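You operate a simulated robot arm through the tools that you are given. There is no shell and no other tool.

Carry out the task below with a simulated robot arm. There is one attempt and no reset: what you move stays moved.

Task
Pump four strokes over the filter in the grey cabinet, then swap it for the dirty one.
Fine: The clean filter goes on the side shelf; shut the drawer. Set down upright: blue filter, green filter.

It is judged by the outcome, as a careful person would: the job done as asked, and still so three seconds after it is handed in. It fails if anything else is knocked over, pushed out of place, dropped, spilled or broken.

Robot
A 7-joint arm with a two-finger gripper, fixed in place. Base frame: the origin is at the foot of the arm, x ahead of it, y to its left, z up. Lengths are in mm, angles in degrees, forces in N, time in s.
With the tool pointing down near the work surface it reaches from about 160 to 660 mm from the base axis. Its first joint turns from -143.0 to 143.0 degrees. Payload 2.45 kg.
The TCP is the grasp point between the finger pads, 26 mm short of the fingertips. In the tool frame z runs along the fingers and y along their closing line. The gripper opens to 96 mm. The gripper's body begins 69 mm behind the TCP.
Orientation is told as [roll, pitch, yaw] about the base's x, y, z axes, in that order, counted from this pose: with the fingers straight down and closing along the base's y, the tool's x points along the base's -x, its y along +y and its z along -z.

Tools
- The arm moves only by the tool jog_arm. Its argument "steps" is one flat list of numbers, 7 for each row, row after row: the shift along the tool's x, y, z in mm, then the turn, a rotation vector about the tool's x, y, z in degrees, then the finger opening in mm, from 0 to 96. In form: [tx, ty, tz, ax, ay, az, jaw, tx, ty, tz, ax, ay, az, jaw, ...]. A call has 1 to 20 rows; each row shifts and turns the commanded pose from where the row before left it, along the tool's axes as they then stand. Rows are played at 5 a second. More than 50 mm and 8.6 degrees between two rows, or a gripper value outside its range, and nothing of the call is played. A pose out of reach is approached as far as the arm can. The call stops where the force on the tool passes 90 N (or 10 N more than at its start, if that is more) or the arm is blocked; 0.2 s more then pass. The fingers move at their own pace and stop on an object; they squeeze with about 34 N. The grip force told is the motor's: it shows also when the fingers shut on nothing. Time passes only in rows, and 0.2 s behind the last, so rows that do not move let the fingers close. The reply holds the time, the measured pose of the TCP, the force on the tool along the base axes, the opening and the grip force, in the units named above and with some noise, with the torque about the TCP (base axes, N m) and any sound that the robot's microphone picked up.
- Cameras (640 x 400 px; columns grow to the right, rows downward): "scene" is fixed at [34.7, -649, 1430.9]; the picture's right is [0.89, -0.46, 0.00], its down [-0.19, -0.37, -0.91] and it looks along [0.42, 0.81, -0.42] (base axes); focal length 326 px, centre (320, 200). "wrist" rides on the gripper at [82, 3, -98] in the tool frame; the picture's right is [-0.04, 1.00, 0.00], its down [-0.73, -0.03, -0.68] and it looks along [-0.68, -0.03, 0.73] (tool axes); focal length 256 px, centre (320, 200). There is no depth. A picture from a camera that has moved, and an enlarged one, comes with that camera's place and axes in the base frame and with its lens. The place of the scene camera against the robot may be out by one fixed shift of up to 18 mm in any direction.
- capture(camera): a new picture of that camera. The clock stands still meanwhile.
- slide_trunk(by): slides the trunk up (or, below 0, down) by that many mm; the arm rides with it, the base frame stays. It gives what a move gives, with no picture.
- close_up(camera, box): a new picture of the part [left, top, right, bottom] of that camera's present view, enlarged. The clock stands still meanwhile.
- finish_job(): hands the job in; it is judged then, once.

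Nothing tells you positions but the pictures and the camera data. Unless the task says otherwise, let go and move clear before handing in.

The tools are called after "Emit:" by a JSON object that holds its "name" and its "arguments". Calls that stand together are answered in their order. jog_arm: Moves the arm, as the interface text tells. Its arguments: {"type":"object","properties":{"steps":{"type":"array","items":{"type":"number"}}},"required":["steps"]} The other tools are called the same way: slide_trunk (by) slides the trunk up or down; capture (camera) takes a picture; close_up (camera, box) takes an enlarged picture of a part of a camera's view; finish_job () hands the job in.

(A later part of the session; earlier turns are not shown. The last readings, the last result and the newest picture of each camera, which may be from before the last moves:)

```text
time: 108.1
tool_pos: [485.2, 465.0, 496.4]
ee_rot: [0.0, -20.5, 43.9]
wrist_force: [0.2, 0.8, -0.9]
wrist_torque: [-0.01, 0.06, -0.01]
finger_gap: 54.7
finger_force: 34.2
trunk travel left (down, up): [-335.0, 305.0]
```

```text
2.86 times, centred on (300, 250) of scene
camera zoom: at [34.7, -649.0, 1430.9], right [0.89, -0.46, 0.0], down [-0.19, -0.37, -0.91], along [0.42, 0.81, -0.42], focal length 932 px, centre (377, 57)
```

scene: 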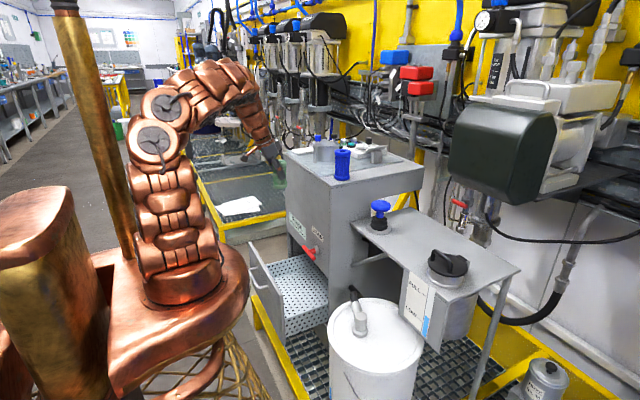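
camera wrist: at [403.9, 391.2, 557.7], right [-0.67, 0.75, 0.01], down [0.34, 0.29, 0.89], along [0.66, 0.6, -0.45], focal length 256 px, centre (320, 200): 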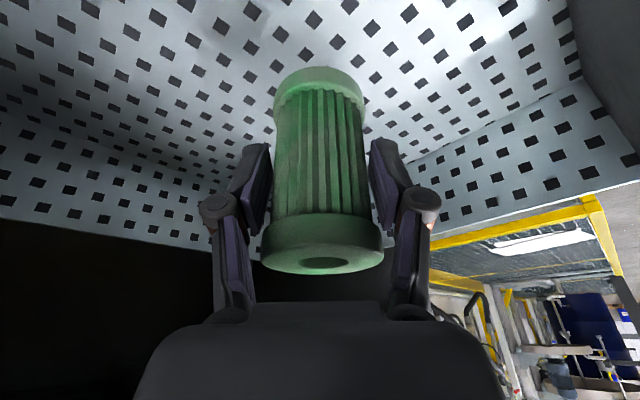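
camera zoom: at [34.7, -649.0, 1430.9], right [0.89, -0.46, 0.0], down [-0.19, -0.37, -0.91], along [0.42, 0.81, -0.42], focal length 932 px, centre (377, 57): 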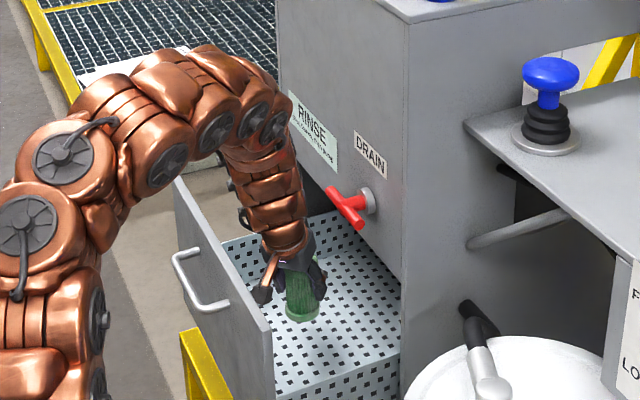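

Clear all around. Going down to just above the tray, then slow contact steps.

Emit:
{"name": "jog_arm", "arguments": {"steps": [5.8, 0, 15.5, 0, 0, 0, 30, 5.8, 0, 15.5, 0, 0, 0, 30, 5.8, 0, 15.5, 0, 0, 0, 30, 0.9, 0, 2.3, 0, 0, 0, 30, 0.9, 0, 2.3, 0, 0, 0, 30]}}

```text
time: 109.3
tool_pos: [485.6, 464.0, 439.5]
ee_rot: [-0.1, -20.4, 43.9]
wrist_force: [0.4, 0.9, -1.4]
wrist_torque: [-0.01, 0.0, 0.0]
finger_gap: 54.9
finger_force: 34.0
trunk travel left (down, up): [-335.0, 305.0]
```

Emit:
{"name": "jog_arm", "arguments": {"steps": [0.7, 0, 1.9, 0, 0, 0, 30, 0.4, 0, 0.9, 0, 0, 0, 30]}}

Emit:
{"name": "close_up", "arguments": {"camera": "scene", "box": [260, 240, 340, 310]}}

```text
time: 109.9
tool_pos: [484.9, 464.4, 439.1]
ee_rot: [0.1, -20.7, 44.0]
wrist_force: [-0.9, -6.1, 20.4]
wrist_torque: [-0.11, 0.03, -0.01]
finger_gap: 54.8
finger_force: 33.8
trunk travel left (down, up): [-335.0, 305.0]
```

```text
5.71 times, centred on (300, 275) of scene
camera zoom: at [34.7, -649.0, 1430.9], right [0.89, -0.46, 0.0], down [-0.19, -0.37, -0.91], along [0.42, 0.81, -0.42], focal length 1864 px, centre (434, -229)
```

zoom: 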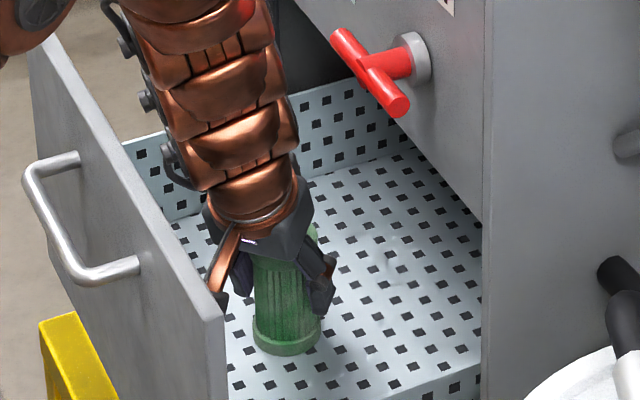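

The green filter touched the tray with 20 N. I'll relax, release it and check that it stands.

Emit:
{"name": "jog_arm", "arguments": {"steps": [-0.5, 0, -1.3, 0, 0, 0, 30, 0, 0, 0, 0, 0, 0, 58, 0, 0, 0, 0, 0, 0, 68, 0, 0, 0, 0, 0, 0, 84, 0, 0, 0, 0, 0, 0, 84]}}

Emit:
{"name": "capture", "arguments": {"camera": "wrist"}}

Emit:
{"name": "close_up", "arguments": {"camera": "scene", "box": [260, 240, 340, 310]}}

```text
time: 111.1
tool_pos: [485.6, 464.4, 438.8]
ee_rot: [0.0, -20.5, 43.8]
wrist_force: [-0.6, 0.7, 0.4]
wrist_torque: [-0.01, -0.03, 0.01]
finger_gap: 84.0
finger_force: 0.0
trunk travel left (down, up): [-335.0, 305.0]
```

```text
taken
camera wrist: at [403.0, 390.8, 501.9], right [-0.67, 0.75, 0.01], down [0.34, 0.29, 0.89], along [0.66, 0.6, -0.45], focal length 256 px, centre (320, 200)
```

wrist: 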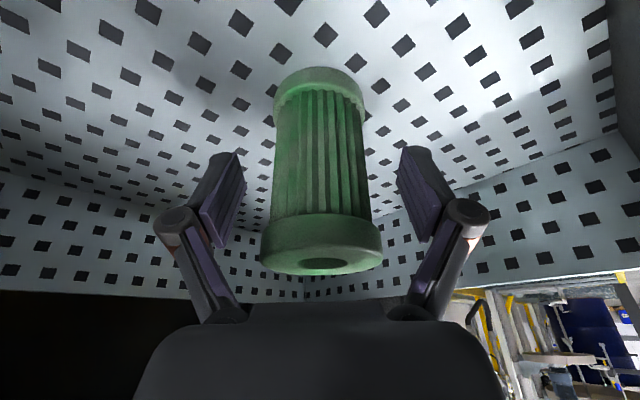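

```text
5.71 times, centred on (300, 275) of scene
camera zoom: at [34.7, -649.0, 1430.9], right [0.89, -0.46, 0.0], down [-0.19, -0.37, -0.91], along [0.42, 0.81, -0.42], focal length 1864 px, centre (434, -229)
```

zoom: 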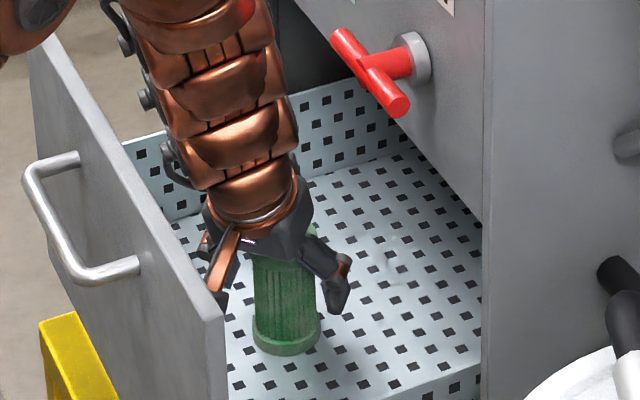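

The green filter stands upright in the drawer. I'll rise the same way and go fetch the blue one.

Emit:
{"name": "jog_arm", "arguments": {"steps": [-9.6, 0, -25.6, 0, 0, 0, 84, -9.6, 0, -25.6, 0, 0, 0, 84, -9.6, 0, -25.6, 0, 0, 0, 84, -9.6, 0, -25.6, 0, 0, 0, 84, -9.6, 0, -25.6, 0, 0, 0, 84, 13.9, 14.2, -5.2, 0, 0, 0, 84, 13.9, 14.2, -5.2, 0, 0, 0, 84, -9.6, 0, -25.6, 0, 0, 0, 84, -9.6, 0, -25.6, 0, 0, 0, 84, -9.6, 0, -25.6, 0, 0, 0, 84, -9.6, 0, -25.6, 0, 0, 0, 84, -9.6, 0, -25.6, 0, 0, 0, 84]}}

Emit:
{"name": "slide_trunk", "arguments": {"by": 300}}

Emit:
{"name": "capture", "arguments": {"camera": "scene"}}

```text
time: 113.7
tool_pos: [443.8, 465.4, 714.7]
ee_rot: [0.0, -20.6, 43.9]
wrist_force: [0.0, -0.3, -0.1]
wrist_torque: [0.01, 0.01, 0.03]
finger_gap: 84.2
finger_force: 0.0
trunk travel left (down, up): [-335.0, 305.0]
```

```text
time: 116.7
tool_pos: [443.3, 465.2, 1015.1]
ee_rot: [-0.1, -20.6, 43.9]
wrist_force: [0.4, -0.4, -0.6]
wrist_torque: [-0.01, -0.01, 0.01]
finger_gap: 83.9
finger_force: 0.1
trunk travel left (down, up): [-635.0, 5.0]
```

```text
taken
```

scene: 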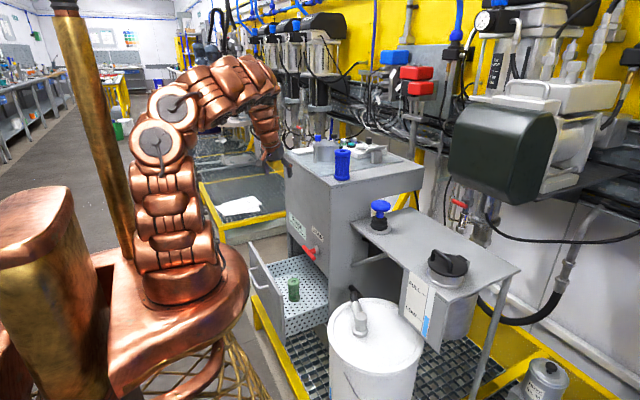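

All good; green is upright in the drawer and blue is still on the cabinet top. I'll move back in front of the blue filter.

Emit:
{"name": "jog_arm", "arguments": {"steps": [0, 0, 0, 2.15, 0, 5.7, 80, 0, 0, 0, 2.15, 0, 5.7, 80, 0, 0, 0, 2.15, 0, 5.7, 80, 0.8, -29.6, -19.7, 0, 0, 0, 80, 0.8, -29.6, -19.7, 0, 0, 0, 80, 0.8, -29.6, -19.7, 0, 0, 0, 80, 0.8, -29.6, -19.7, 0, 0, 0, 80, 0.8, -29.6, -19.7, 0, 0, 0, 80, 0.8, -29.6, -19.7, 0, 0, 0, 80, 0.8, -29.6, -19.7, 0, 0, 0, 80, 0.8, -29.6, -19.7, 0, 0, 0, 80]}}

Emit:
{"name": "capture", "arguments": {"camera": "wrist"}}

```text
time: 119.1
tool_pos: [493.3, 227.9, 1160.6]
ee_rot: [-0.1, -20.6, 25.7]
wrist_force: [-1.5, 0.2, -0.7]
wrist_torque: [-0.03, 0.03, 0.04]
finger_gap: 80.4
finger_force: 0.0
trunk travel left (down, up): [-635.0, 5.0]
```

```text
taken
camera wrist: at [391.9, 182.9, 1222.6], right [-0.4, 0.92, 0.01], down [0.42, 0.17, 0.89], along [0.82, 0.36, -0.45], focal length 256 px, centre (320, 200)
```

wrist: 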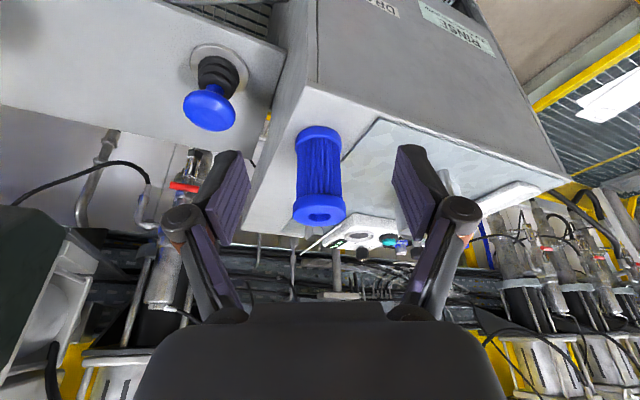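

The blue filter is centred ahead. I'll move over it.

Emit:
{"name": "jog_arm", "arguments": {"steps": [-29.8, -1.3, 15.2, 0, 0, 0, 80, -29.8, -1.3, 15.2, 0, 0, 0, 80, -29.8, -1.3, 15.2, 0, 0, 0, 80, -29.8, -1.3, 15.2, 0, 0, 0, 80]}}

Emit:
{"name": "capture", "arguments": {"camera": "wrist"}}

```text
time: 120.1
tool_pos: [615.1, 277.1, 1144.6]
ee_rot: [-0.1, -20.5, 25.6]
wrist_force: [0.1, -0.8, 0.3]
wrist_torque: [0.02, -0.01, 0.01]
finger_gap: 79.9
finger_force: 0.1
trunk travel left (down, up): [-635.0, 5.0]
```

```text
taken
camera wrist: at [515.6, 234.3, 1206.2], right [-0.4, 0.92, 0.01], down [0.42, 0.17, 0.89], along [0.82, 0.36, -0.45], focal length 256 px, centre (320, 200)
```

wrist: 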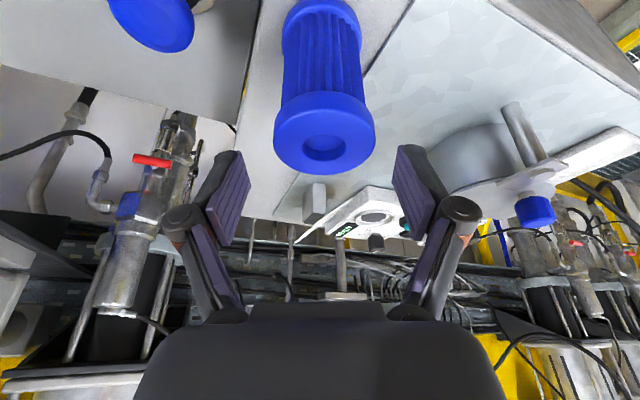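

Aligned within a few millimetres. Descending and gripping.

Emit:
{"name": "jog_arm", "arguments": {"steps": [7.5, 1, 20, 0, 0, 0, 80, 7.5, 1, 20, 0, 0, 0, 80, 7.5, 1, 20, 0, 0, 0, 80, 0, 0, 0, 0, 0, 0, 80]}}

Emit:
{"name": "capture", "arguments": {"camera": "wrist"}}

```text
time: 121.1
tool_pos: [613.0, 282.0, 1081.4]
ee_rot: [-0.1, -20.4, 25.7]
wrist_force: [0.0, 0.6, 0.5]
wrist_torque: [-0.01, -0.03, -0.01]
finger_gap: 80.1
finger_force: 0.1
trunk travel left (down, up): [-635.0, 5.0]
```

```text
taken
camera wrist: at [512.5, 237.4, 1143.3], right [-0.4, 0.92, 0.01], down [0.42, 0.17, 0.89], along [0.82, 0.36, -0.45], focal length 256 px, centre (320, 200)
```

wrist: 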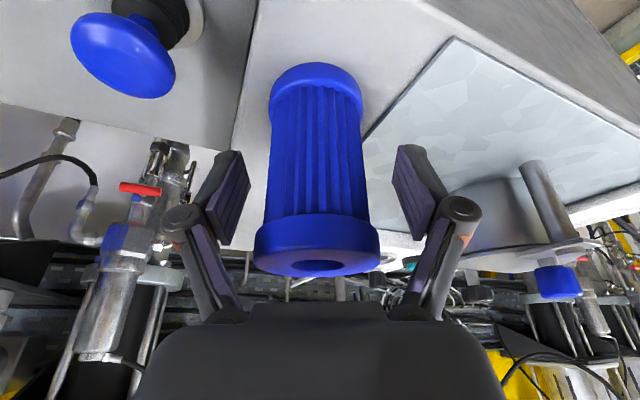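

Emit:
{"name": "jog_arm", "arguments": {"steps": [0, -1.5, 0, 0, 0, 0, 66, 0, 0, 0, 0, 0, 0, 50, 0, 0, 0, 0, 0, 0, 30, 0, 0, 0, 0, 0, 0, 30]}}

Emit:
{"name": "jog_arm", "arguments": {"steps": [-3.5, 0, -9.4, 0, 0, 0, 30, -5, 0, -13, 0, 0, 0, 30, -5, 0, -13, 0, 0, 0, 30]}}

Emit:
{"name": "capture", "arguments": {"camera": "wrist"}}

Emit:
{"name": "close_up", "arguments": {"camera": "scene", "box": [270, 90, 450, 230]}}

```text
time: 122.1
tool_pos: [613.5, 278.0, 1081.1]
ee_rot: [-0.1, -20.4, 25.7]
wrist_force: [-0.7, -0.2, 2.0]
wrist_torque: [-0.02, 0.01, -0.01]
finger_gap: 54.5
finger_force: 33.9
trunk travel left (down, up): [-635.0, 5.0]
```

```text
time: 122.9
tool_pos: [612.2, 278.2, 1118.7]
ee_rot: [0.0, -20.4, 25.6]
wrist_force: [0.3, -0.5, -0.9]
wrist_torque: [-0.01, -0.01, 0.0]
finger_gap: 54.6
finger_force: 34.1
trunk travel left (down, up): [-635.0, 5.0]
```

```text
taken
camera wrist: at [512.2, 234.4, 1180.5], right [-0.4, 0.92, 0.01], down [0.42, 0.17, 0.89], along [0.82, 0.36, -0.45], focal length 256 px, centre (320, 200)
```

wrist: 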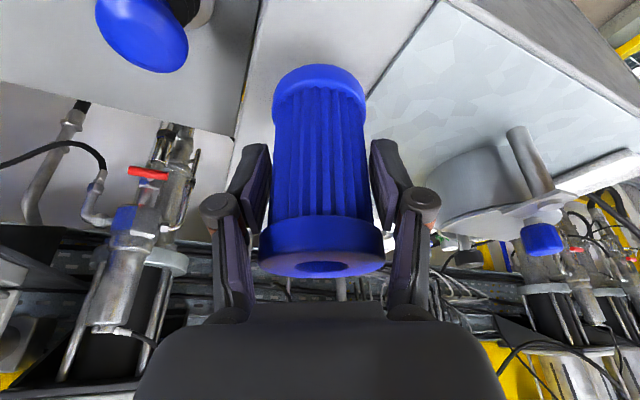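

```text
2.86 times, centred on (360, 160) of scene
camera zoom: at [34.7, -649.0, 1430.9], right [0.89, -0.46, 0.0], down [-0.19, -0.37, -0.91], along [0.42, 0.81, -0.42], focal length 932 px, centre (206, 314)
```

zoom: 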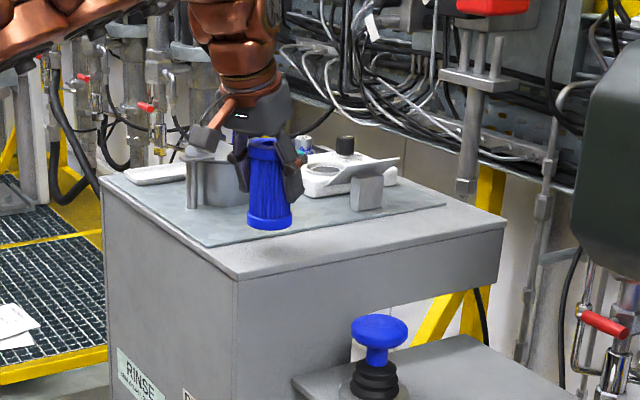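

Gripped and lifted. I'll carry it over to the freed shelf spot, passing well above the pump.

Emit:
{"name": "jog_arm", "arguments": {"steps": [16.3, -30.5, -6.1, 0, 0, 0, 30, 16.3, -30.5, -6.1, 0, 0, 0, 30, 16.3, -30.5, -6.1, 0, 0, 0, 30, 16.3, -30.5, -6.1, 0, 0, 0, 30, 0, 0, 0, 2.25, 0, 6, 30, 0, 0, 0, 2.25, 0, 6, 30, 0, 0, 0, 2.25, 0, 6, 30, 0, 0, 0, 2.25, 0, 6, 30, -3.4, -28.6, 18.2, 0, 0, 0, 30, -3.4, -28.6, 18.2, 0, 0, 0, 30, -3.4, -28.6, 18.2, 0, 0, 0, 30, -3.4, -28.6, 18.2, 0, 0, 0, 30, -3.4, -28.6, 18.2, 0, 0, 0, 30]}}

Emit:
{"name": "capture", "arguments": {"camera": "wrist"}}

Emit:
{"name": "capture", "arguments": {"camera": "scene"}}

```text
time: 125.7
tool_pos: [649.7, -4.9, 1038.8]
ee_rot: [-0.2, -20.5, 0.0]
wrist_force: [0.5, 0.4, 0.2]
wrist_torque: [-0.03, -0.02, 0.0]
finger_gap: 54.7
finger_force: 33.8
trunk travel left (down, up): [-635.0, 5.0]
```

```text
taken
camera wrist: at [539.3, 0.4, 1101.7], right [0.04, 1.0, 0.01], down [0.45, -0.03, 0.89], along [0.89, -0.03, -0.45], focal length 256 px, centre (320, 200)
```

wrist: 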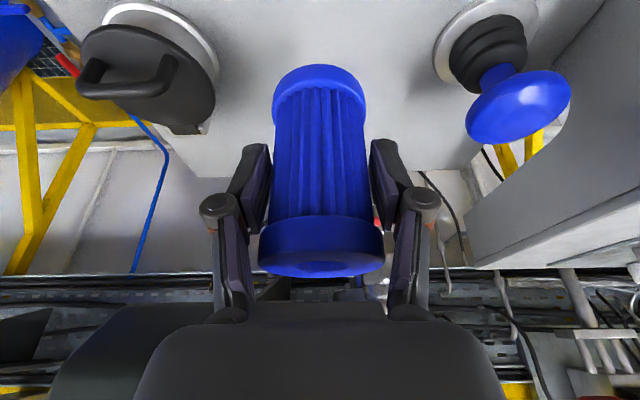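

```text
taken
```

scene: 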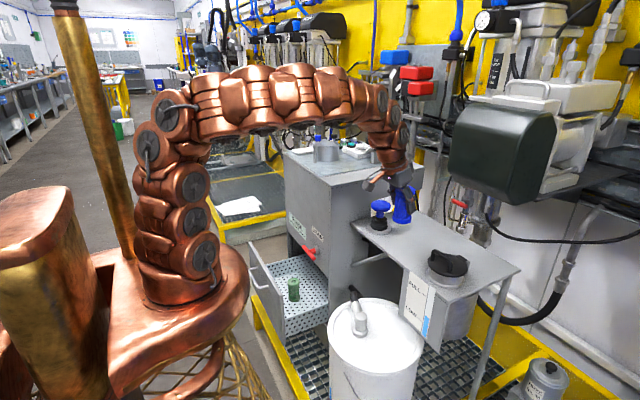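

The spot is clear. I'll lower it to just above the shelf.

Emit:
{"name": "jog_arm", "arguments": {"steps": [-0.5, 0, 26.9, 0, 0, 0, 30, -0.5, 0, 26.9, 0, 0, 0, 30, -0.5, 0, 26.9, 0, 0, 0, 30, -0.5, 0, 26.9, 0, 0, 0, 30, 1.4, 0, 3.7, 0, 0, 0, 30, 1.4, 0, 3.7, 0, 0, 0, 30]}}

Emit:
{"name": "close_up", "arguments": {"camera": "scene", "box": [350, 170, 480, 280]}}

```text
time: 127.1
tool_pos: [688.7, -4.7, 931.8]
ee_rot: [-0.2, -20.5, 0.1]
wrist_force: [0.1, 0.6, 0.3]
wrist_torque: [-0.01, -0.01, 0.0]
finger_gap: 54.6
finger_force: 34.2
trunk travel left (down, up): [-635.0, 5.0]
```

```text
3.64 times, centred on (415, 225) of scene
camera zoom: at [34.7, -649.0, 1430.9], right [0.89, -0.46, 0.0], down [-0.19, -0.37, -0.91], along [0.42, 0.81, -0.42], focal length 1186 px, centre (-26, 109)
```

zoom: 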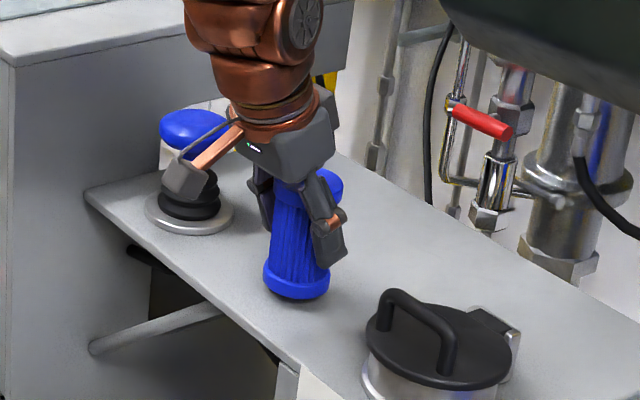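

Emit:
{"name": "jog_arm", "arguments": {"steps": [1.4, 0, 3.7, 0, 0, 0, 30, 0.7, 0, 1.9, 0, 0, 0, 30, 0.7, 0, 1.9, 0, 0, 0, 30]}}

```text
time: 127.9
tool_pos: [688.4, -4.5, 923.8]
ee_rot: [-0.2, -20.6, 0.1]
wrist_force: [0.4, 0.7, 0.1]
wrist_torque: [0.0, 0.01, -0.04]
finger_gap: 54.5
finger_force: 34.1
trunk travel left (down, up): [-635.0, 5.0]
```

The filter is not quite touching yet, so I'll take finer steps.

Emit:
{"name": "jog_arm", "arguments": {"steps": [0.7, 0, 1.9, 0, 0, 0, 30, 0.4, 0, 0.9, 0, 0, 0, 30]}}

```text
time: 128.5
tool_pos: [690.1, -4.8, 921.0]
ee_rot: [-0.1, -20.6, 0.1]
wrist_force: [-0.2, 0.1, 4.3]
wrist_torque: [0.08, -0.03, 0.02]
finger_gap: 54.9
finger_force: 34.3
trunk travel left (down, up): [-635.0, 5.0]
```

First contact at 4 N. One more millimetre, then release.

Emit:
{"name": "jog_arm", "arguments": {"steps": [0.3, 0, 0.7, 0, 0, 0, 30, 0, 0, 0, 0, 0, 0, 58, 0, 0, 0, 0, 0, 0, 66, 0, 0, 0, 0, 0, 0, 78, 0, 0, 0, 0, 0, 0, 78]}}

Emit:
{"name": "close_up", "arguments": {"camera": "scene", "box": [350, 170, 480, 280]}}

Emit:
{"name": "capture", "arguments": {"camera": "wrist"}}

```text
time: 129.7
tool_pos: [688.4, -4.5, 919.4]
ee_rot: [0.0, -20.6, 0.1]
wrist_force: [1.1, 0.1, -0.5]
wrist_torque: [0.02, 0.01, 0.0]
finger_gap: 77.9
finger_force: 0.1
trunk travel left (down, up): [-635.0, 5.0]
```

```text
3.64 times, centred on (415, 225) of scene
camera zoom: at [34.7, -649.0, 1430.9], right [0.89, -0.46, 0.0], down [-0.19, -0.37, -0.91], along [0.42, 0.81, -0.42], focal length 1186 px, centre (-26, 109)
```

zoom: 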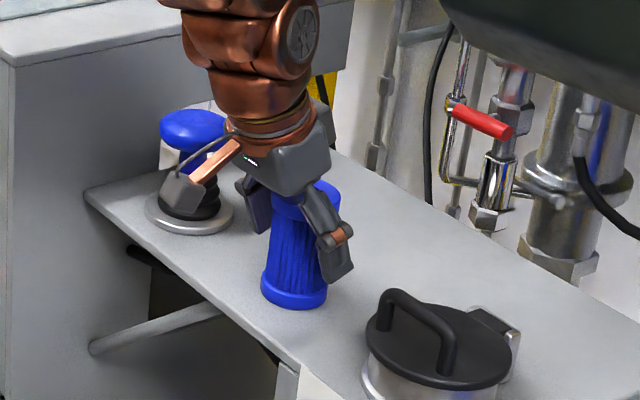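

```text
taken
camera wrist: at [578.5, 0.1, 981.9], right [0.04, 1.0, 0.01], down [0.45, -0.03, 0.89], along [0.89, -0.03, -0.45], focal length 256 px, centre (320, 200)
```

wrist: 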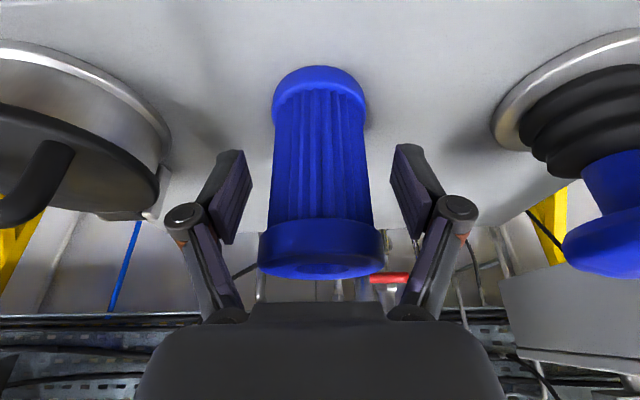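

The blue filter is upright on the shelf. I'll rise straight up and back away.

Emit:
{"name": "jog_arm", "arguments": {"steps": [-7, 0, -18.7, 0, 0, 0, 78, -9.6, 0, -25.6, 0, 0, 0, 78, -9.6, 0, -25.6, 0, 0, 0, 78, -9.6, 0, -25.6, 0, 0, 0, 78, 34.3, 0, -12.9, 0, 0, 0, 78, 34.3, 0, -12.9, 0, 0, 0, 78, 34.3, 0, -12.9, 0, 0, 0, 78, 34.3, 0, -12.9, 0, 0, 0, 78, 34.3, 0, -12.9, 0, 0, 0, 78, 34.3, 0, -12.9, 0, 0, 0, 78]}}

Emit:
{"name": "capture", "arguments": {"camera": "scene"}}

Emit:
{"name": "capture", "arguments": {"camera": "wrist"}}

```text
time: 131.9
tool_pos: [472.2, -5.1, 1023.1]
ee_rot: [0.1, -20.6, 0.0]
wrist_force: [0.1, 0.7, -0.3]
wrist_torque: [0.03, 0.02, -0.04]
finger_gap: 78.0
finger_force: 0.0
trunk travel left (down, up): [-635.0, 5.0]
```

```text
taken
```

scene: 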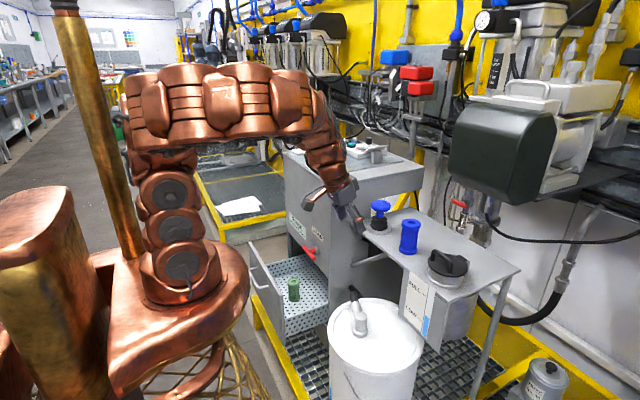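

```text
taken
camera wrist: at [362.5, -0.1, 1085.2], right [0.04, 1.0, 0.01], down [0.45, -0.03, 0.89], along [0.89, -0.03, -0.45], focal length 256 px, centre (320, 200)
```

wrist: 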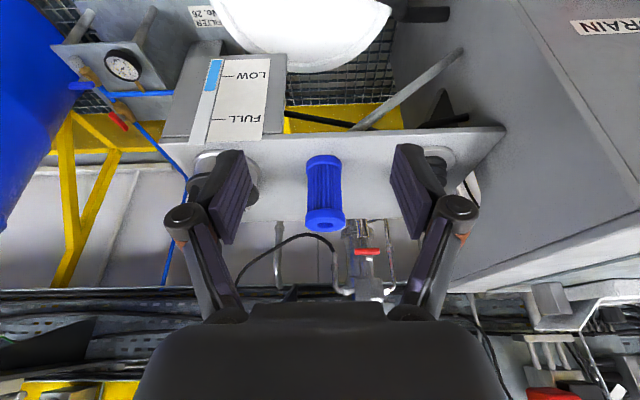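

Blue is upright on the shelf and green is upright in the drawer. What's left is shutting the drawer, so I'll return to the front of the cabinet, above the drawer, and set up the handle grip as before.

Emit:
{"name": "slide_trunk", "arguments": {"by": -60}}

Emit:
{"name": "jog_arm", "arguments": {"steps": [8.5, 35.6, 16, 0, 0, 0, 60, 8.5, 35.6, 16, 0, 0, 0, 60, 8.5, 35.6, 16, 0, 0, 0, 60, 8.5, 35.6, 16, 0, 0, 0, 60, 8.5, 35.6, 16, 0, 0, 0, 60, 8.5, 35.6, 16, 0, 0, 0, 60, 8.5, 35.6, 16, 0, 0, 0, 60, 8.5, 35.6, 16, 0, 0, 0, 60, 8.5, 35.6, 16, 0, 0, 0, 60, 8.5, 35.6, 16, 0, 0, 0, 60]}}

Emit:
{"name": "capture", "arguments": {"camera": "scene"}}

```text
time: 132.9
tool_pos: [472.8, -5.0, 963.4]
ee_rot: [-0.1, -20.6, 0.0]
wrist_force: [0.8, -0.1, 0.7]
wrist_torque: [-0.03, 0.01, 0.06]
finger_gap: 77.9
finger_force: 0.0
trunk travel left (down, up): [-575.0, 65.0]
```

```text
time: 135.1
tool_pos: [450.9, 350.1, 784.8]
ee_rot: [-0.1, -20.6, 0.1]
wrist_force: [-0.3, 0.2, 0.1]
wrist_torque: [0.07, 0.0, 0.03]
finger_gap: 59.6
finger_force: 0.1
trunk travel left (down, up): [-575.0, 65.0]
```

```text
taken
```

scene: 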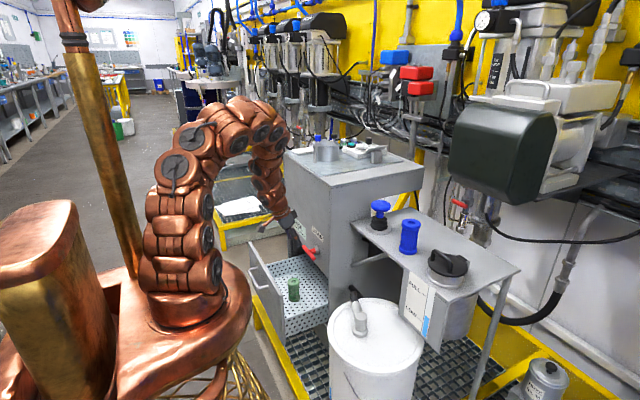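

In position. I'll swing the tool to horizontal.

Emit:
{"name": "jog_arm", "arguments": {"steps": [0, 0, 0, 0, -7.7, 0, 60, 0, 0, 0, 0, -7.7, 0, 60, 0, 0, 0, 0, -7.7, 0, 60, 0, 0, 0, 0, -7.7, 0, 60, 0, 0, 0, 0, -7.7, 0, 60, 0, 0, 0, 0, -7.7, 0, 60, 0, 0, 0, 0, -7.7, 0, 60, 0, 0, 0, 0, -7.7, 0, 60, 0, 0, 0, 0, -7.7, 0, 60]}}

Emit:
{"name": "capture", "arguments": {"camera": "wrist"}}

Emit:
{"name": "capture", "arguments": {"camera": "scene"}}

```text
time: 137.1
tool_pos: [449.4, 351.5, 783.2]
ee_rot: [-134.4, -89.9, 134.4]
wrist_force: [-0.2, -0.5, -0.2]
wrist_torque: [0.02, 0.0, 0.03]
finger_gap: 59.9
finger_force: 0.0
trunk travel left (down, up): [-575.0, 65.0]
```

```text
taken
camera wrist: at [352.4, 355.0, 700.0], right [0.0, 1.0, 0.04], down [-0.68, -0.03, 0.73], along [0.73, -0.03, 0.68], focal length 256 px, centre (320, 200)
```

wrist: 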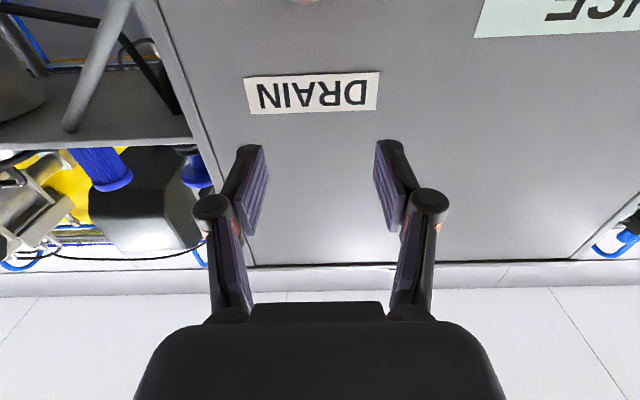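

```text
taken
```

scene: 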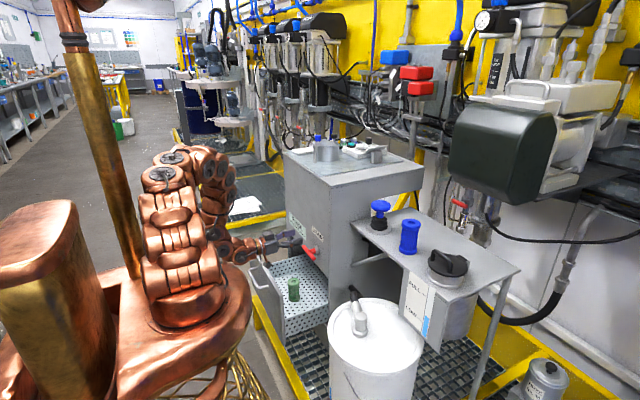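

Horizontal and clean. Now I'll roll 90° for the handle.

Emit:
{"name": "jog_arm", "arguments": {"steps": [0, 0, 0, 0, 0, 8.2, 60, 0, 0, 0, 0, 0, 8.2, 60, 0, 0, 0, 0, 0, 8.2, 60, 0, 0, 0, 0, 0, 8.2, 60, 0, 0, 0, 0, 0, 8.2, 60, 0, 0, 0, 0, 0, 8.2, 60, 0, 0, 0, 0, 0, 8.2, 60, 0, 0, 0, 0, 0, 8.2, 60, 0, 0, 0, 0, 0, 8.2, 60, 0, 0, 0, 0, 0, 8.2, 60, 0, 0, 0, 0, 0, 8, 60]}}

Emit:
{"name": "jog_arm", "arguments": {"steps": [27, -18, -10, 0, 0, 0, 60, 27, -18, -10, 0, 0, 0, 60, 27, -18, -10, 0, 0, 0, 60, 25, -18, -10, 0, 0, 0, 60]}}

Emit:
{"name": "capture", "arguments": {"camera": "wrist"}}

```text
time: 139.5
tool_pos: [449.7, 351.1, 782.7]
ee_rot: [89.8, 0.1, -89.9]
wrist_force: [0.5, -0.8, 0.2]
wrist_torque: [0.01, 0.0, 0.0]
finger_gap: 60.0
finger_force: 0.1
trunk travel left (down, up): [-575.0, 65.0]
```

```text
time: 140.1
tool_pos: [501.9, 346.1, 779.4]
ee_rot: [87.4, 6.3, -101.9]
wrist_force: [-0.3, -0.1, 0.6]
wrist_torque: [0.03, 0.01, 0.0]
finger_gap: 59.8
finger_force: 0.0
trunk travel left (down, up): [-575.0, 65.0]
stopped in row 2: the arm was blocked; the commanded pose is now the measured one
```

```text
taken
camera wrist: at [422.7, 446.9, 795.4], right [0.01, -0.16, 0.99], down [-0.81, -0.57, -0.08], along [0.58, -0.8, -0.13], focal length 256 px, centre (320, 200)
```

wrist: 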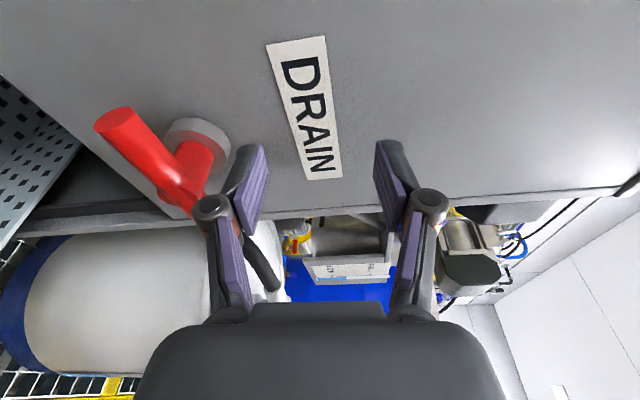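

The arm lurched forward unexpectedly and stopped. I'll check the scene before doing anything else.

Emit:
{"name": "capture", "arguments": {"camera": "scene"}}

Emit:
{"name": "close_up", "arguments": {"camera": "scene", "box": [210, 180, 370, 320]}}

```text
taken
```

scene: 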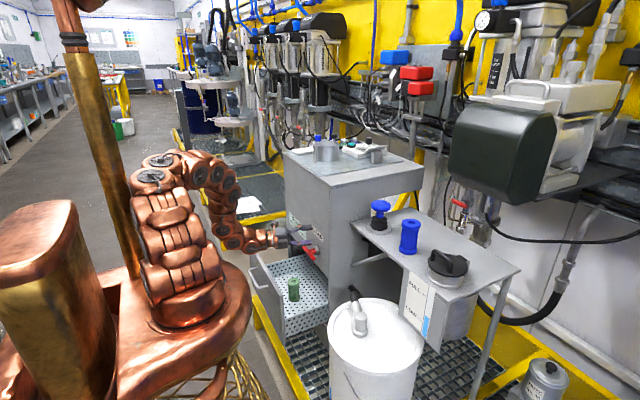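

```text
2.86 times, centred on (290, 250) of scene
camera zoom: at [34.7, -649.0, 1430.9], right [0.89, -0.46, 0.0], down [-0.19, -0.37, -0.91], along [0.42, 0.81, -0.42], focal length 932 px, centre (406, 57)
```

zoom: 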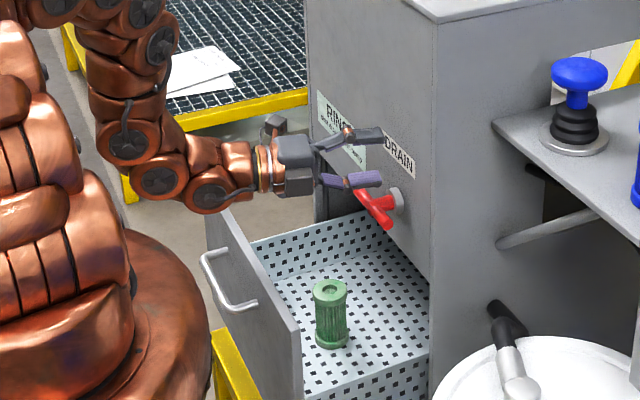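

Nothing was touched; the filters, tap and drawer are all undisturbed. I'll back out in small steps and avoid that awkward rolled pose, planning instead to push the drawer shut with closed fingers.

Emit:
{"name": "jog_arm", "arguments": {"steps": [0, 5, -10, 0, 0, 0, 60, 0, 5, -10, 0, 0, 0, 60]}}

```text
time: 140.7
tool_pos: [479.9, 351.1, 792.1]
ee_rot: [87.4, 6.3, -101.5]
wrist_force: [-0.2, -0.7, -0.3]
wrist_torque: [0.02, -0.01, 0.03]
finger_gap: 59.8
finger_force: 0.1
trunk travel left (down, up): [-575.0, 65.0]
```

Emit:
{"name": "jog_arm", "arguments": {"steps": [0, 5, -8, 0, 0, -8, 40, 0, 5, -8, 0, 0, -8, 20, 0, 0, 0, 0, 0, -8, 0]}}

Emit:
{"name": "jog_arm", "arguments": {"steps": [0, 0, 0, 0, 0, -8, 0, 0, 0, 0, 0, 0, -8, 0, 0, 0, 0, 0, 0, -8, 0, 0, 0, 0, 0, 0, -8, 0]}}

Emit:
{"name": "capture", "arguments": {"camera": "scene"}}

```text
time: 141.4
tool_pos: [464.3, 353.9, 800.9]
ee_rot: [87.3, -17.8, -100.4]
wrist_force: [-0.1, 0.0, 0.3]
wrist_torque: [0.0, -0.03, 0.02]
finger_gap: 0.0
finger_force: 7.6
trunk travel left (down, up): [-575.0, 65.0]
```

```text
time: 142.4
tool_pos: [465.1, 355.0, 800.4]
ee_rot: [86.2, -49.7, -98.3]
wrist_force: [0.4, -0.2, -0.7]
wrist_torque: [0.0, -0.02, -0.01]
finger_gap: 0.0
finger_force: 28.4
trunk travel left (down, up): [-575.0, 65.0]
```

```text
taken
```

scene: 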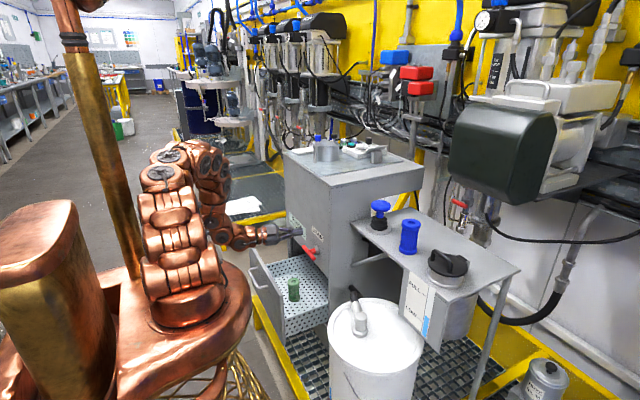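

Behaving well. I'll finish unrolling.

Emit:
{"name": "jog_arm", "arguments": {"steps": [0, 0, 0, 0, 0, -8, 0, 0, 0, 0, 0, 0, -8, 0, 0, 0, 0, 0, 0, -8, 0, 0, 0, 0, 0, 0, -8, 0]}}

Emit:
{"name": "capture", "arguments": {"camera": "wrist"}}

```text
time: 143.4
tool_pos: [465.2, 355.0, 802.0]
ee_rot: [72.4, -81.4, -83.9]
wrist_force: [-0.1, -0.4, 0.1]
wrist_torque: [0.02, -0.01, 0.0]
finger_gap: 0.0
finger_force: 28.4
trunk travel left (down, up): [-575.0, 65.0]
```

```text
taken
camera wrist: at [368.8, 390.0, 724.5], right [0.2, 0.96, 0.18], down [-0.66, 0.0, 0.75], along [0.72, -0.27, 0.63], focal length 256 px, centre (320, 200)
```

wrist: 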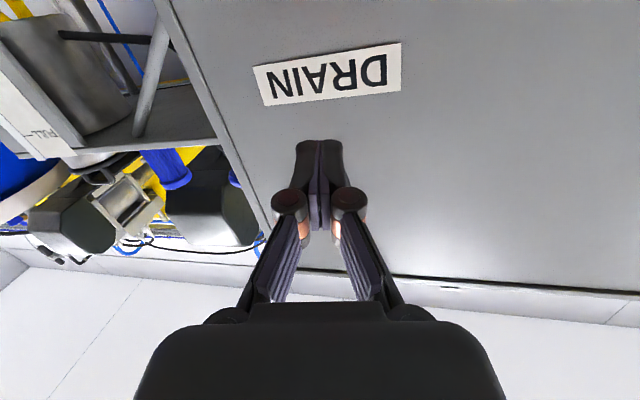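

Now I'll bring the tool to a 45° forward-down tilt with closed fingers for pushing.

Emit:
{"name": "jog_arm", "arguments": {"steps": [0, 0, 0, -1.27, 7.12, -2.05, 0, 0, 0, 0, -1.27, 7.12, -2.05, 0, 0, 0, 0, -1.27, 7.12, -2.05, 0, 0, 0, 0, -1.27, 7.12, -2.05, 0, 0, 0, 0, -1.27, 7.12, -2.05, 0, 0, 0, 0, -1.27, 7.12, -2.05, 0]}}

Emit:
{"name": "capture", "arguments": {"camera": "scene"}}

```text
time: 144.8
tool_pos: [464.5, 355.4, 802.8]
ee_rot: [0.4, -45.4, -0.2]
wrist_force: [0.1, 0.5, 0.0]
wrist_torque: [-0.03, 0.0, 0.01]
finger_gap: 0.0
finger_force: 27.9
trunk travel left (down, up): [-575.0, 65.0]
```

```text
taken
```

scene: 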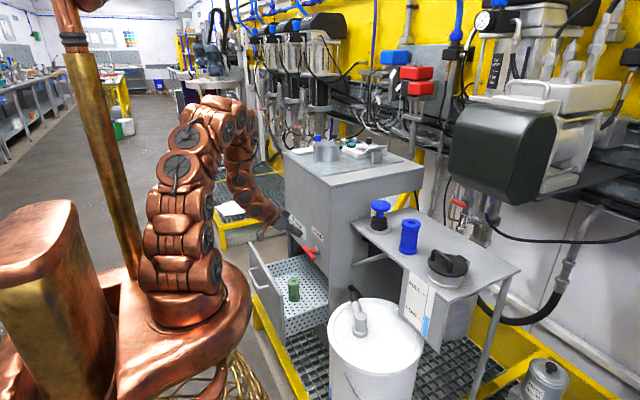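

Clean. I'll move back in front of the drawer panel, staying high, then lower with the trunk.

Emit:
{"name": "jog_arm", "arguments": {"steps": [25.2, 14.2, -11.4, 0, 0, 0, 0, 25.2, 14.2, -11.4, 0, 0, 0, 0, 25.2, 14.2, -11.4, 0, 0, 0, 0, 25.2, 14.2, -11.4, 0, 0, 0, 0, 25.2, 14.2, -11.4, 0, 0, 0, 0, 25.2, 14.2, -11.4, 0, 0, 0, 0]}}

Emit:
{"name": "capture", "arguments": {"camera": "wrist"}}

Emit:
{"name": "capture", "arguments": {"camera": "scene"}}

```text
time: 146.2
tool_pos: [311.0, 439.2, 742.6]
ee_rot: [0.4, -45.4, -0.3]
wrist_force: [0.4, -0.4, -0.3]
wrist_torque: [-0.02, 0.03, 0.05]
finger_gap: 0.1
finger_force: 28.8
trunk travel left (down, up): [-575.0, 65.0]
```

```text
taken
camera wrist: at [184.0, 443.6, 753.4], right [0.03, 1.0, 0.03], down [0.03, -0.03, 1.0], along [1.0, -0.03, -0.03], focal length 256 px, centre (320, 200)
```

wrist: 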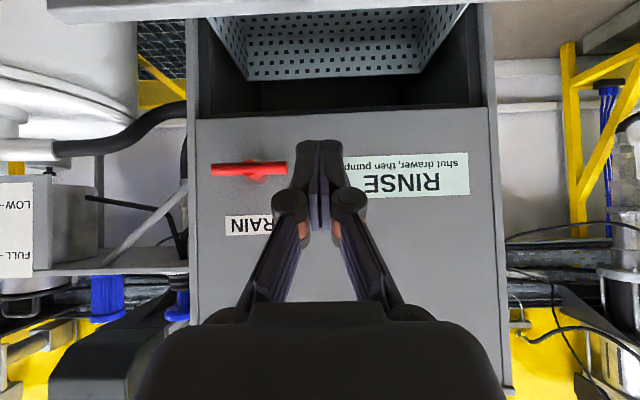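

```text
taken
```

scene: 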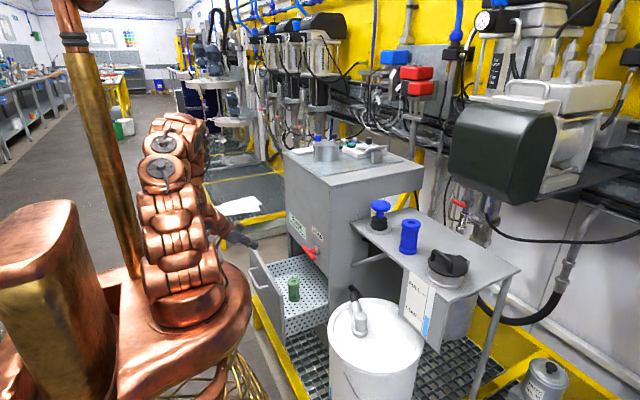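

Great front view; the panel's top edge is at z ≈ 608. I'll lower the trunk so the fingertips face the panel just above the handle.

Emit:
{"name": "slide_trunk", "arguments": {"by": -140}}

Emit:
{"name": "capture", "arguments": {"camera": "wrist"}}

Emit:
{"name": "close_up", "arguments": {"camera": "scene", "box": [210, 200, 350, 320]}}

```text
time: 147.9
tool_pos: [310.5, 438.6, 602.8]
ee_rot: [0.4, -45.4, -0.2]
wrist_force: [-0.1, 0.3, -0.5]
wrist_torque: [0.0, 0.02, 0.0]
finger_gap: 0.3
finger_force: 28.2
trunk travel left (down, up): [-435.0, 205.0]
```

```text
taken
camera wrist: at [183.9, 443.4, 613.3], right [0.03, 1.0, 0.03], down [0.03, -0.03, 1.0], along [1.0, -0.03, -0.03], focal length 256 px, centre (320, 200)
```

wrist: 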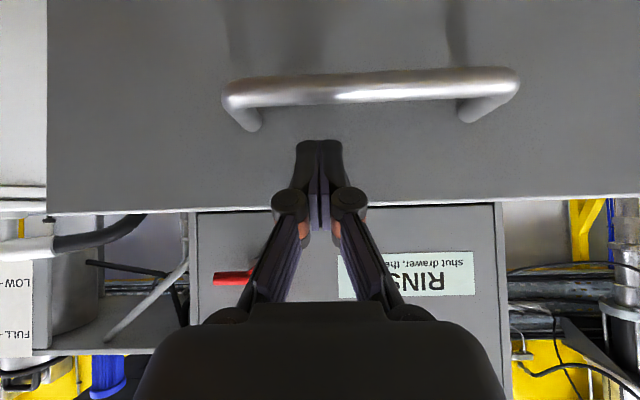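

```text
3.33 times, centred on (280, 260) of scene
camera zoom: at [34.7, -649.0, 1430.9], right [0.89, -0.46, 0.0], down [-0.19, -0.37, -0.91], along [0.42, 0.81, -0.42], focal length 1087 px, centre (453, 0)
```

zoom: 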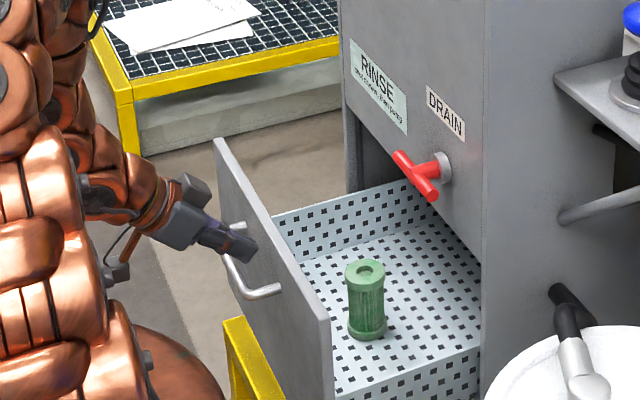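

The fingertips face the panel just above the handle, near its centre. I'll push gently so the green filter stays standing.

Emit:
{"name": "jog_arm", "arguments": {"steps": [-4.2, 0, 4.3, 0, 0, 0, 0, -4.2, 0, 4.3, 0, 0, 0, 0, -4.2, 0, 4.3, 0, 0, 0, 0, -4.2, 0, 4.3, 0, 0, 0, 0, -4.2, 0, 4.3, 0, 0, 0, 0, -4.2, 0, 4.3, 0, 0, 0, 0, -4.2, 0, 4.3, 0, 0, 0, 0, -4.2, 0, 4.3, 0, 0, 0, 0, -4.2, 0, 4.3, 0, 0, 0, 0, -4.2, 0, 4.3, 0, 0, 0, 0]}}

Emit:
{"name": "close_up", "arguments": {"camera": "scene", "box": [210, 200, 350, 320]}}

```text
time: 150.1
tool_pos: [371.9, 438.0, 603.2]
ee_rot: [0.3, -45.3, -0.3]
wrist_force: [-1.6, 1.0, 0.5]
wrist_torque: [0.01, 0.05, 0.01]
finger_gap: 6.0
finger_force: 28.4
trunk travel left (down, up): [-435.0, 205.0]
```

```text
3.33 times, centred on (280, 260) of scene
camera zoom: at [34.7, -649.0, 1430.9], right [0.89, -0.46, 0.0], down [-0.19, -0.37, -0.91], along [0.42, 0.81, -0.42], focal length 1087 px, centre (453, 0)
```

zoom: 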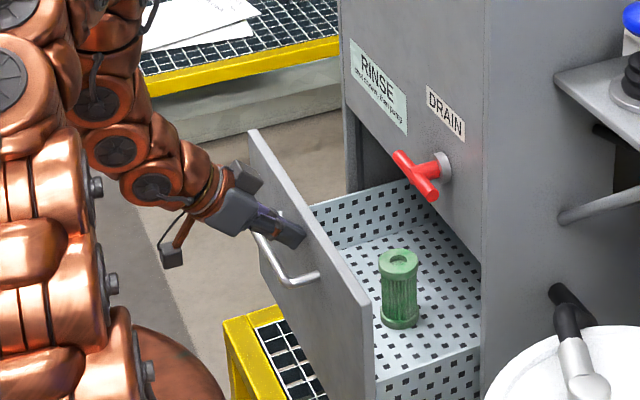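

The drawer moves smoothly with almost no force and the filter is steady. Continuing.

Emit:
{"name": "jog_arm", "arguments": {"steps": [-5, 0, 5.1, 0, 0, 0, 0, -5, 0, 5.1, 0, 0, 0, 0, -5, 0, 5.1, 0, 0, 0, 0, -5, 0, 5.1, 0, 0, 0, 0, -5, 0, 5.1, 0, 0, 0, 0, -5, 0, 5.1, 0, 0, 0, 0, -5, 0, 5.1, 0, 0, 0, 0, -5, 0, 5.1, 0, 0, 0, 0, -5, 0, 5.1, 0, 0, 0, 0, -5, 0, 5.1, 0, 0, 0, 0, -5, 0, 5.1, 0, 0, 0, 0, -5, 0, 5.1, 0, 0, 0, 0, -5, 0, 5.1, 0, 0, 0, 0, -5, 0, 5.1, 0, 0, 0, 0]}}

Emit:
{"name": "close_up", "arguments": {"camera": "scene", "box": [210, 200, 350, 320]}}

Emit:
{"name": "capture", "arguments": {"camera": "wrist"}}

```text
time: 153.1
tool_pos: [472.5, 439.7, 602.6]
ee_rot: [0.4, -45.4, -0.3]
wrist_force: [0.1, -0.7, -0.2]
wrist_torque: [-0.03, -0.02, 0.0]
finger_gap: 0.2
finger_force: 28.6
trunk travel left (down, up): [-435.0, 205.0]
```

```text
3.33 times, centred on (280, 260) of scene
camera zoom: at [34.7, -649.0, 1430.9], right [0.89, -0.46, 0.0], down [-0.19, -0.37, -0.91], along [0.42, 0.81, -0.42], focal length 1087 px, centre (453, 0)
```

zoom: 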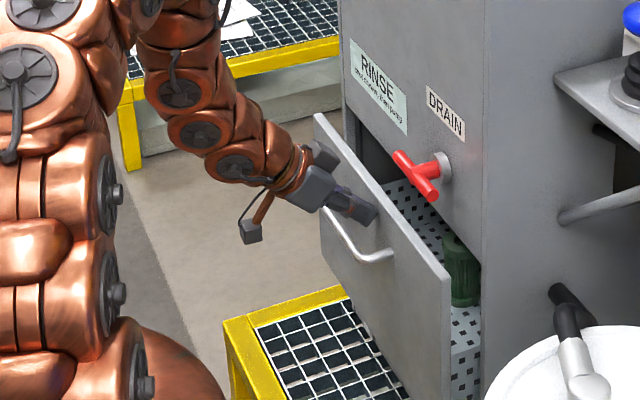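

```text
taken
camera wrist: at [345.5, 444.6, 612.5], right [0.03, 1.0, 0.03], down [0.03, -0.03, 1.0], along [1.0, -0.03, -0.03], focal length 256 px, centre (320, 200)
```

wrist: 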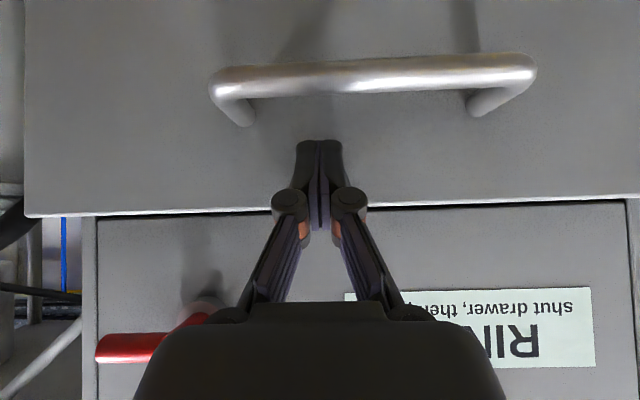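

Almost shut. I'll finish slowly.

Emit:
{"name": "jog_arm", "arguments": {"steps": [-3.5, 0, 3.6, 0, 0, 0, 0, -3.5, 0, 3.6, 0, 0, 0, 0, -3.5, 0, 3.6, 0, 0, 0, 0, -3.5, 0, 3.6, 0, 0, 0, 0, -3.5, 0, 3.6, 0, 0, 0, 0, -3.5, 0, 3.6, 0, 0, 0, 0, -3.5, 0, 3.6, 0, 0, 0, 0, -3.5, 0, 3.6, 0, 0, 0, 0, -3.5, 0, 3.6, 0, 0, 0, 0]}}

Emit:
{"name": "close_up", "arguments": {"camera": "scene", "box": [210, 200, 350, 320]}}

```text
time: 155.1
tool_pos: [516.1, 439.2, 602.5]
ee_rot: [0.3, -45.3, -0.1]
wrist_force: [-0.1, 0.5, -0.1]
wrist_torque: [0.01, 0.0, 0.0]
finger_gap: 0.0
finger_force: 28.8
trunk travel left (down, up): [-435.0, 205.0]
```

```text
3.33 times, centred on (280, 260) of scene
camera zoom: at [34.7, -649.0, 1430.9], right [0.89, -0.46, 0.0], down [-0.19, -0.37, -0.91], along [0.42, 0.81, -0.42], focal length 1087 px, centre (453, 0)
```

zoom: 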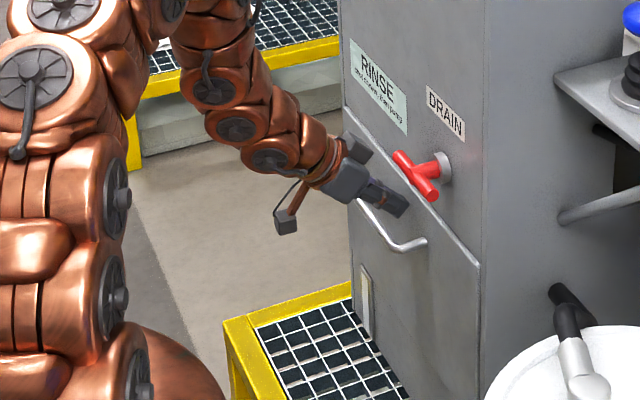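

It looks shut. I'll press on a little to feel the end stop.

Emit:
{"name": "jog_arm", "arguments": {"steps": [-2.8, 0, 2.9, 0, 0, 0, 0, -2.8, 0, 2.9, 0, 0, 0, 0, -2.8, 0, 2.9, 0, 0, 0, 0, -2.1, 0, 2.1, 0, 0, 0, 0]}}

Emit:
{"name": "close_up", "arguments": {"camera": "scene", "box": [260, 200, 350, 320]}}

Emit:
{"name": "capture", "arguments": {"camera": "wrist"}}

```text
time: 156.0
tool_pos: [520.3, 440.7, 598.4]
ee_rot: [0.1, -44.6, 0.4]
wrist_force: [-53.6, -2.3, 19.2]
wrist_torque: [0.03, -0.01, -0.1]
finger_gap: 5.9
finger_force: 28.8
trunk travel left (down, up): [-435.0, 205.0]
stopped in row 4: the force on the tool passed its limit at 99 N (the readings are from after the stop); the commanded pose is now the measured one
```

```text
3.33 times, centred on (305, 260) of scene
camera zoom: at [34.7, -649.0, 1430.9], right [0.89, -0.46, 0.0], down [-0.19, -0.37, -0.91], along [0.42, 0.81, -0.42], focal length 1087 px, centre (370, 0)
```

zoom: 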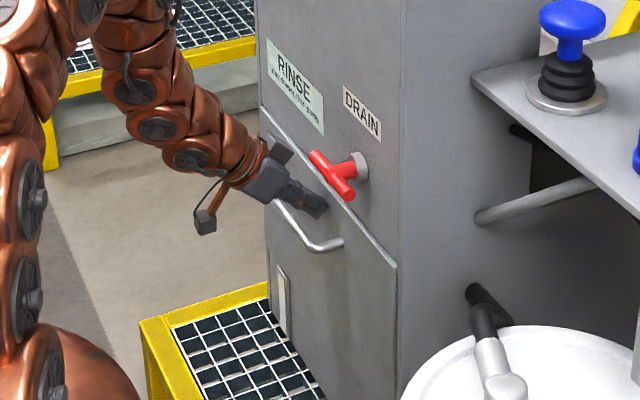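

```text
taken
camera wrist: at [394.1, 444.6, 610.0], right [0.02, 1.0, 0.03], down [0.05, -0.03, 1.0], along [1.0, -0.02, -0.05], focal length 256 px, centre (320, 200)
```

wrist: 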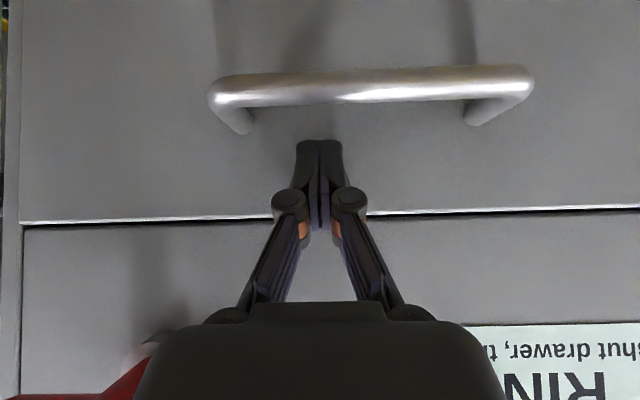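

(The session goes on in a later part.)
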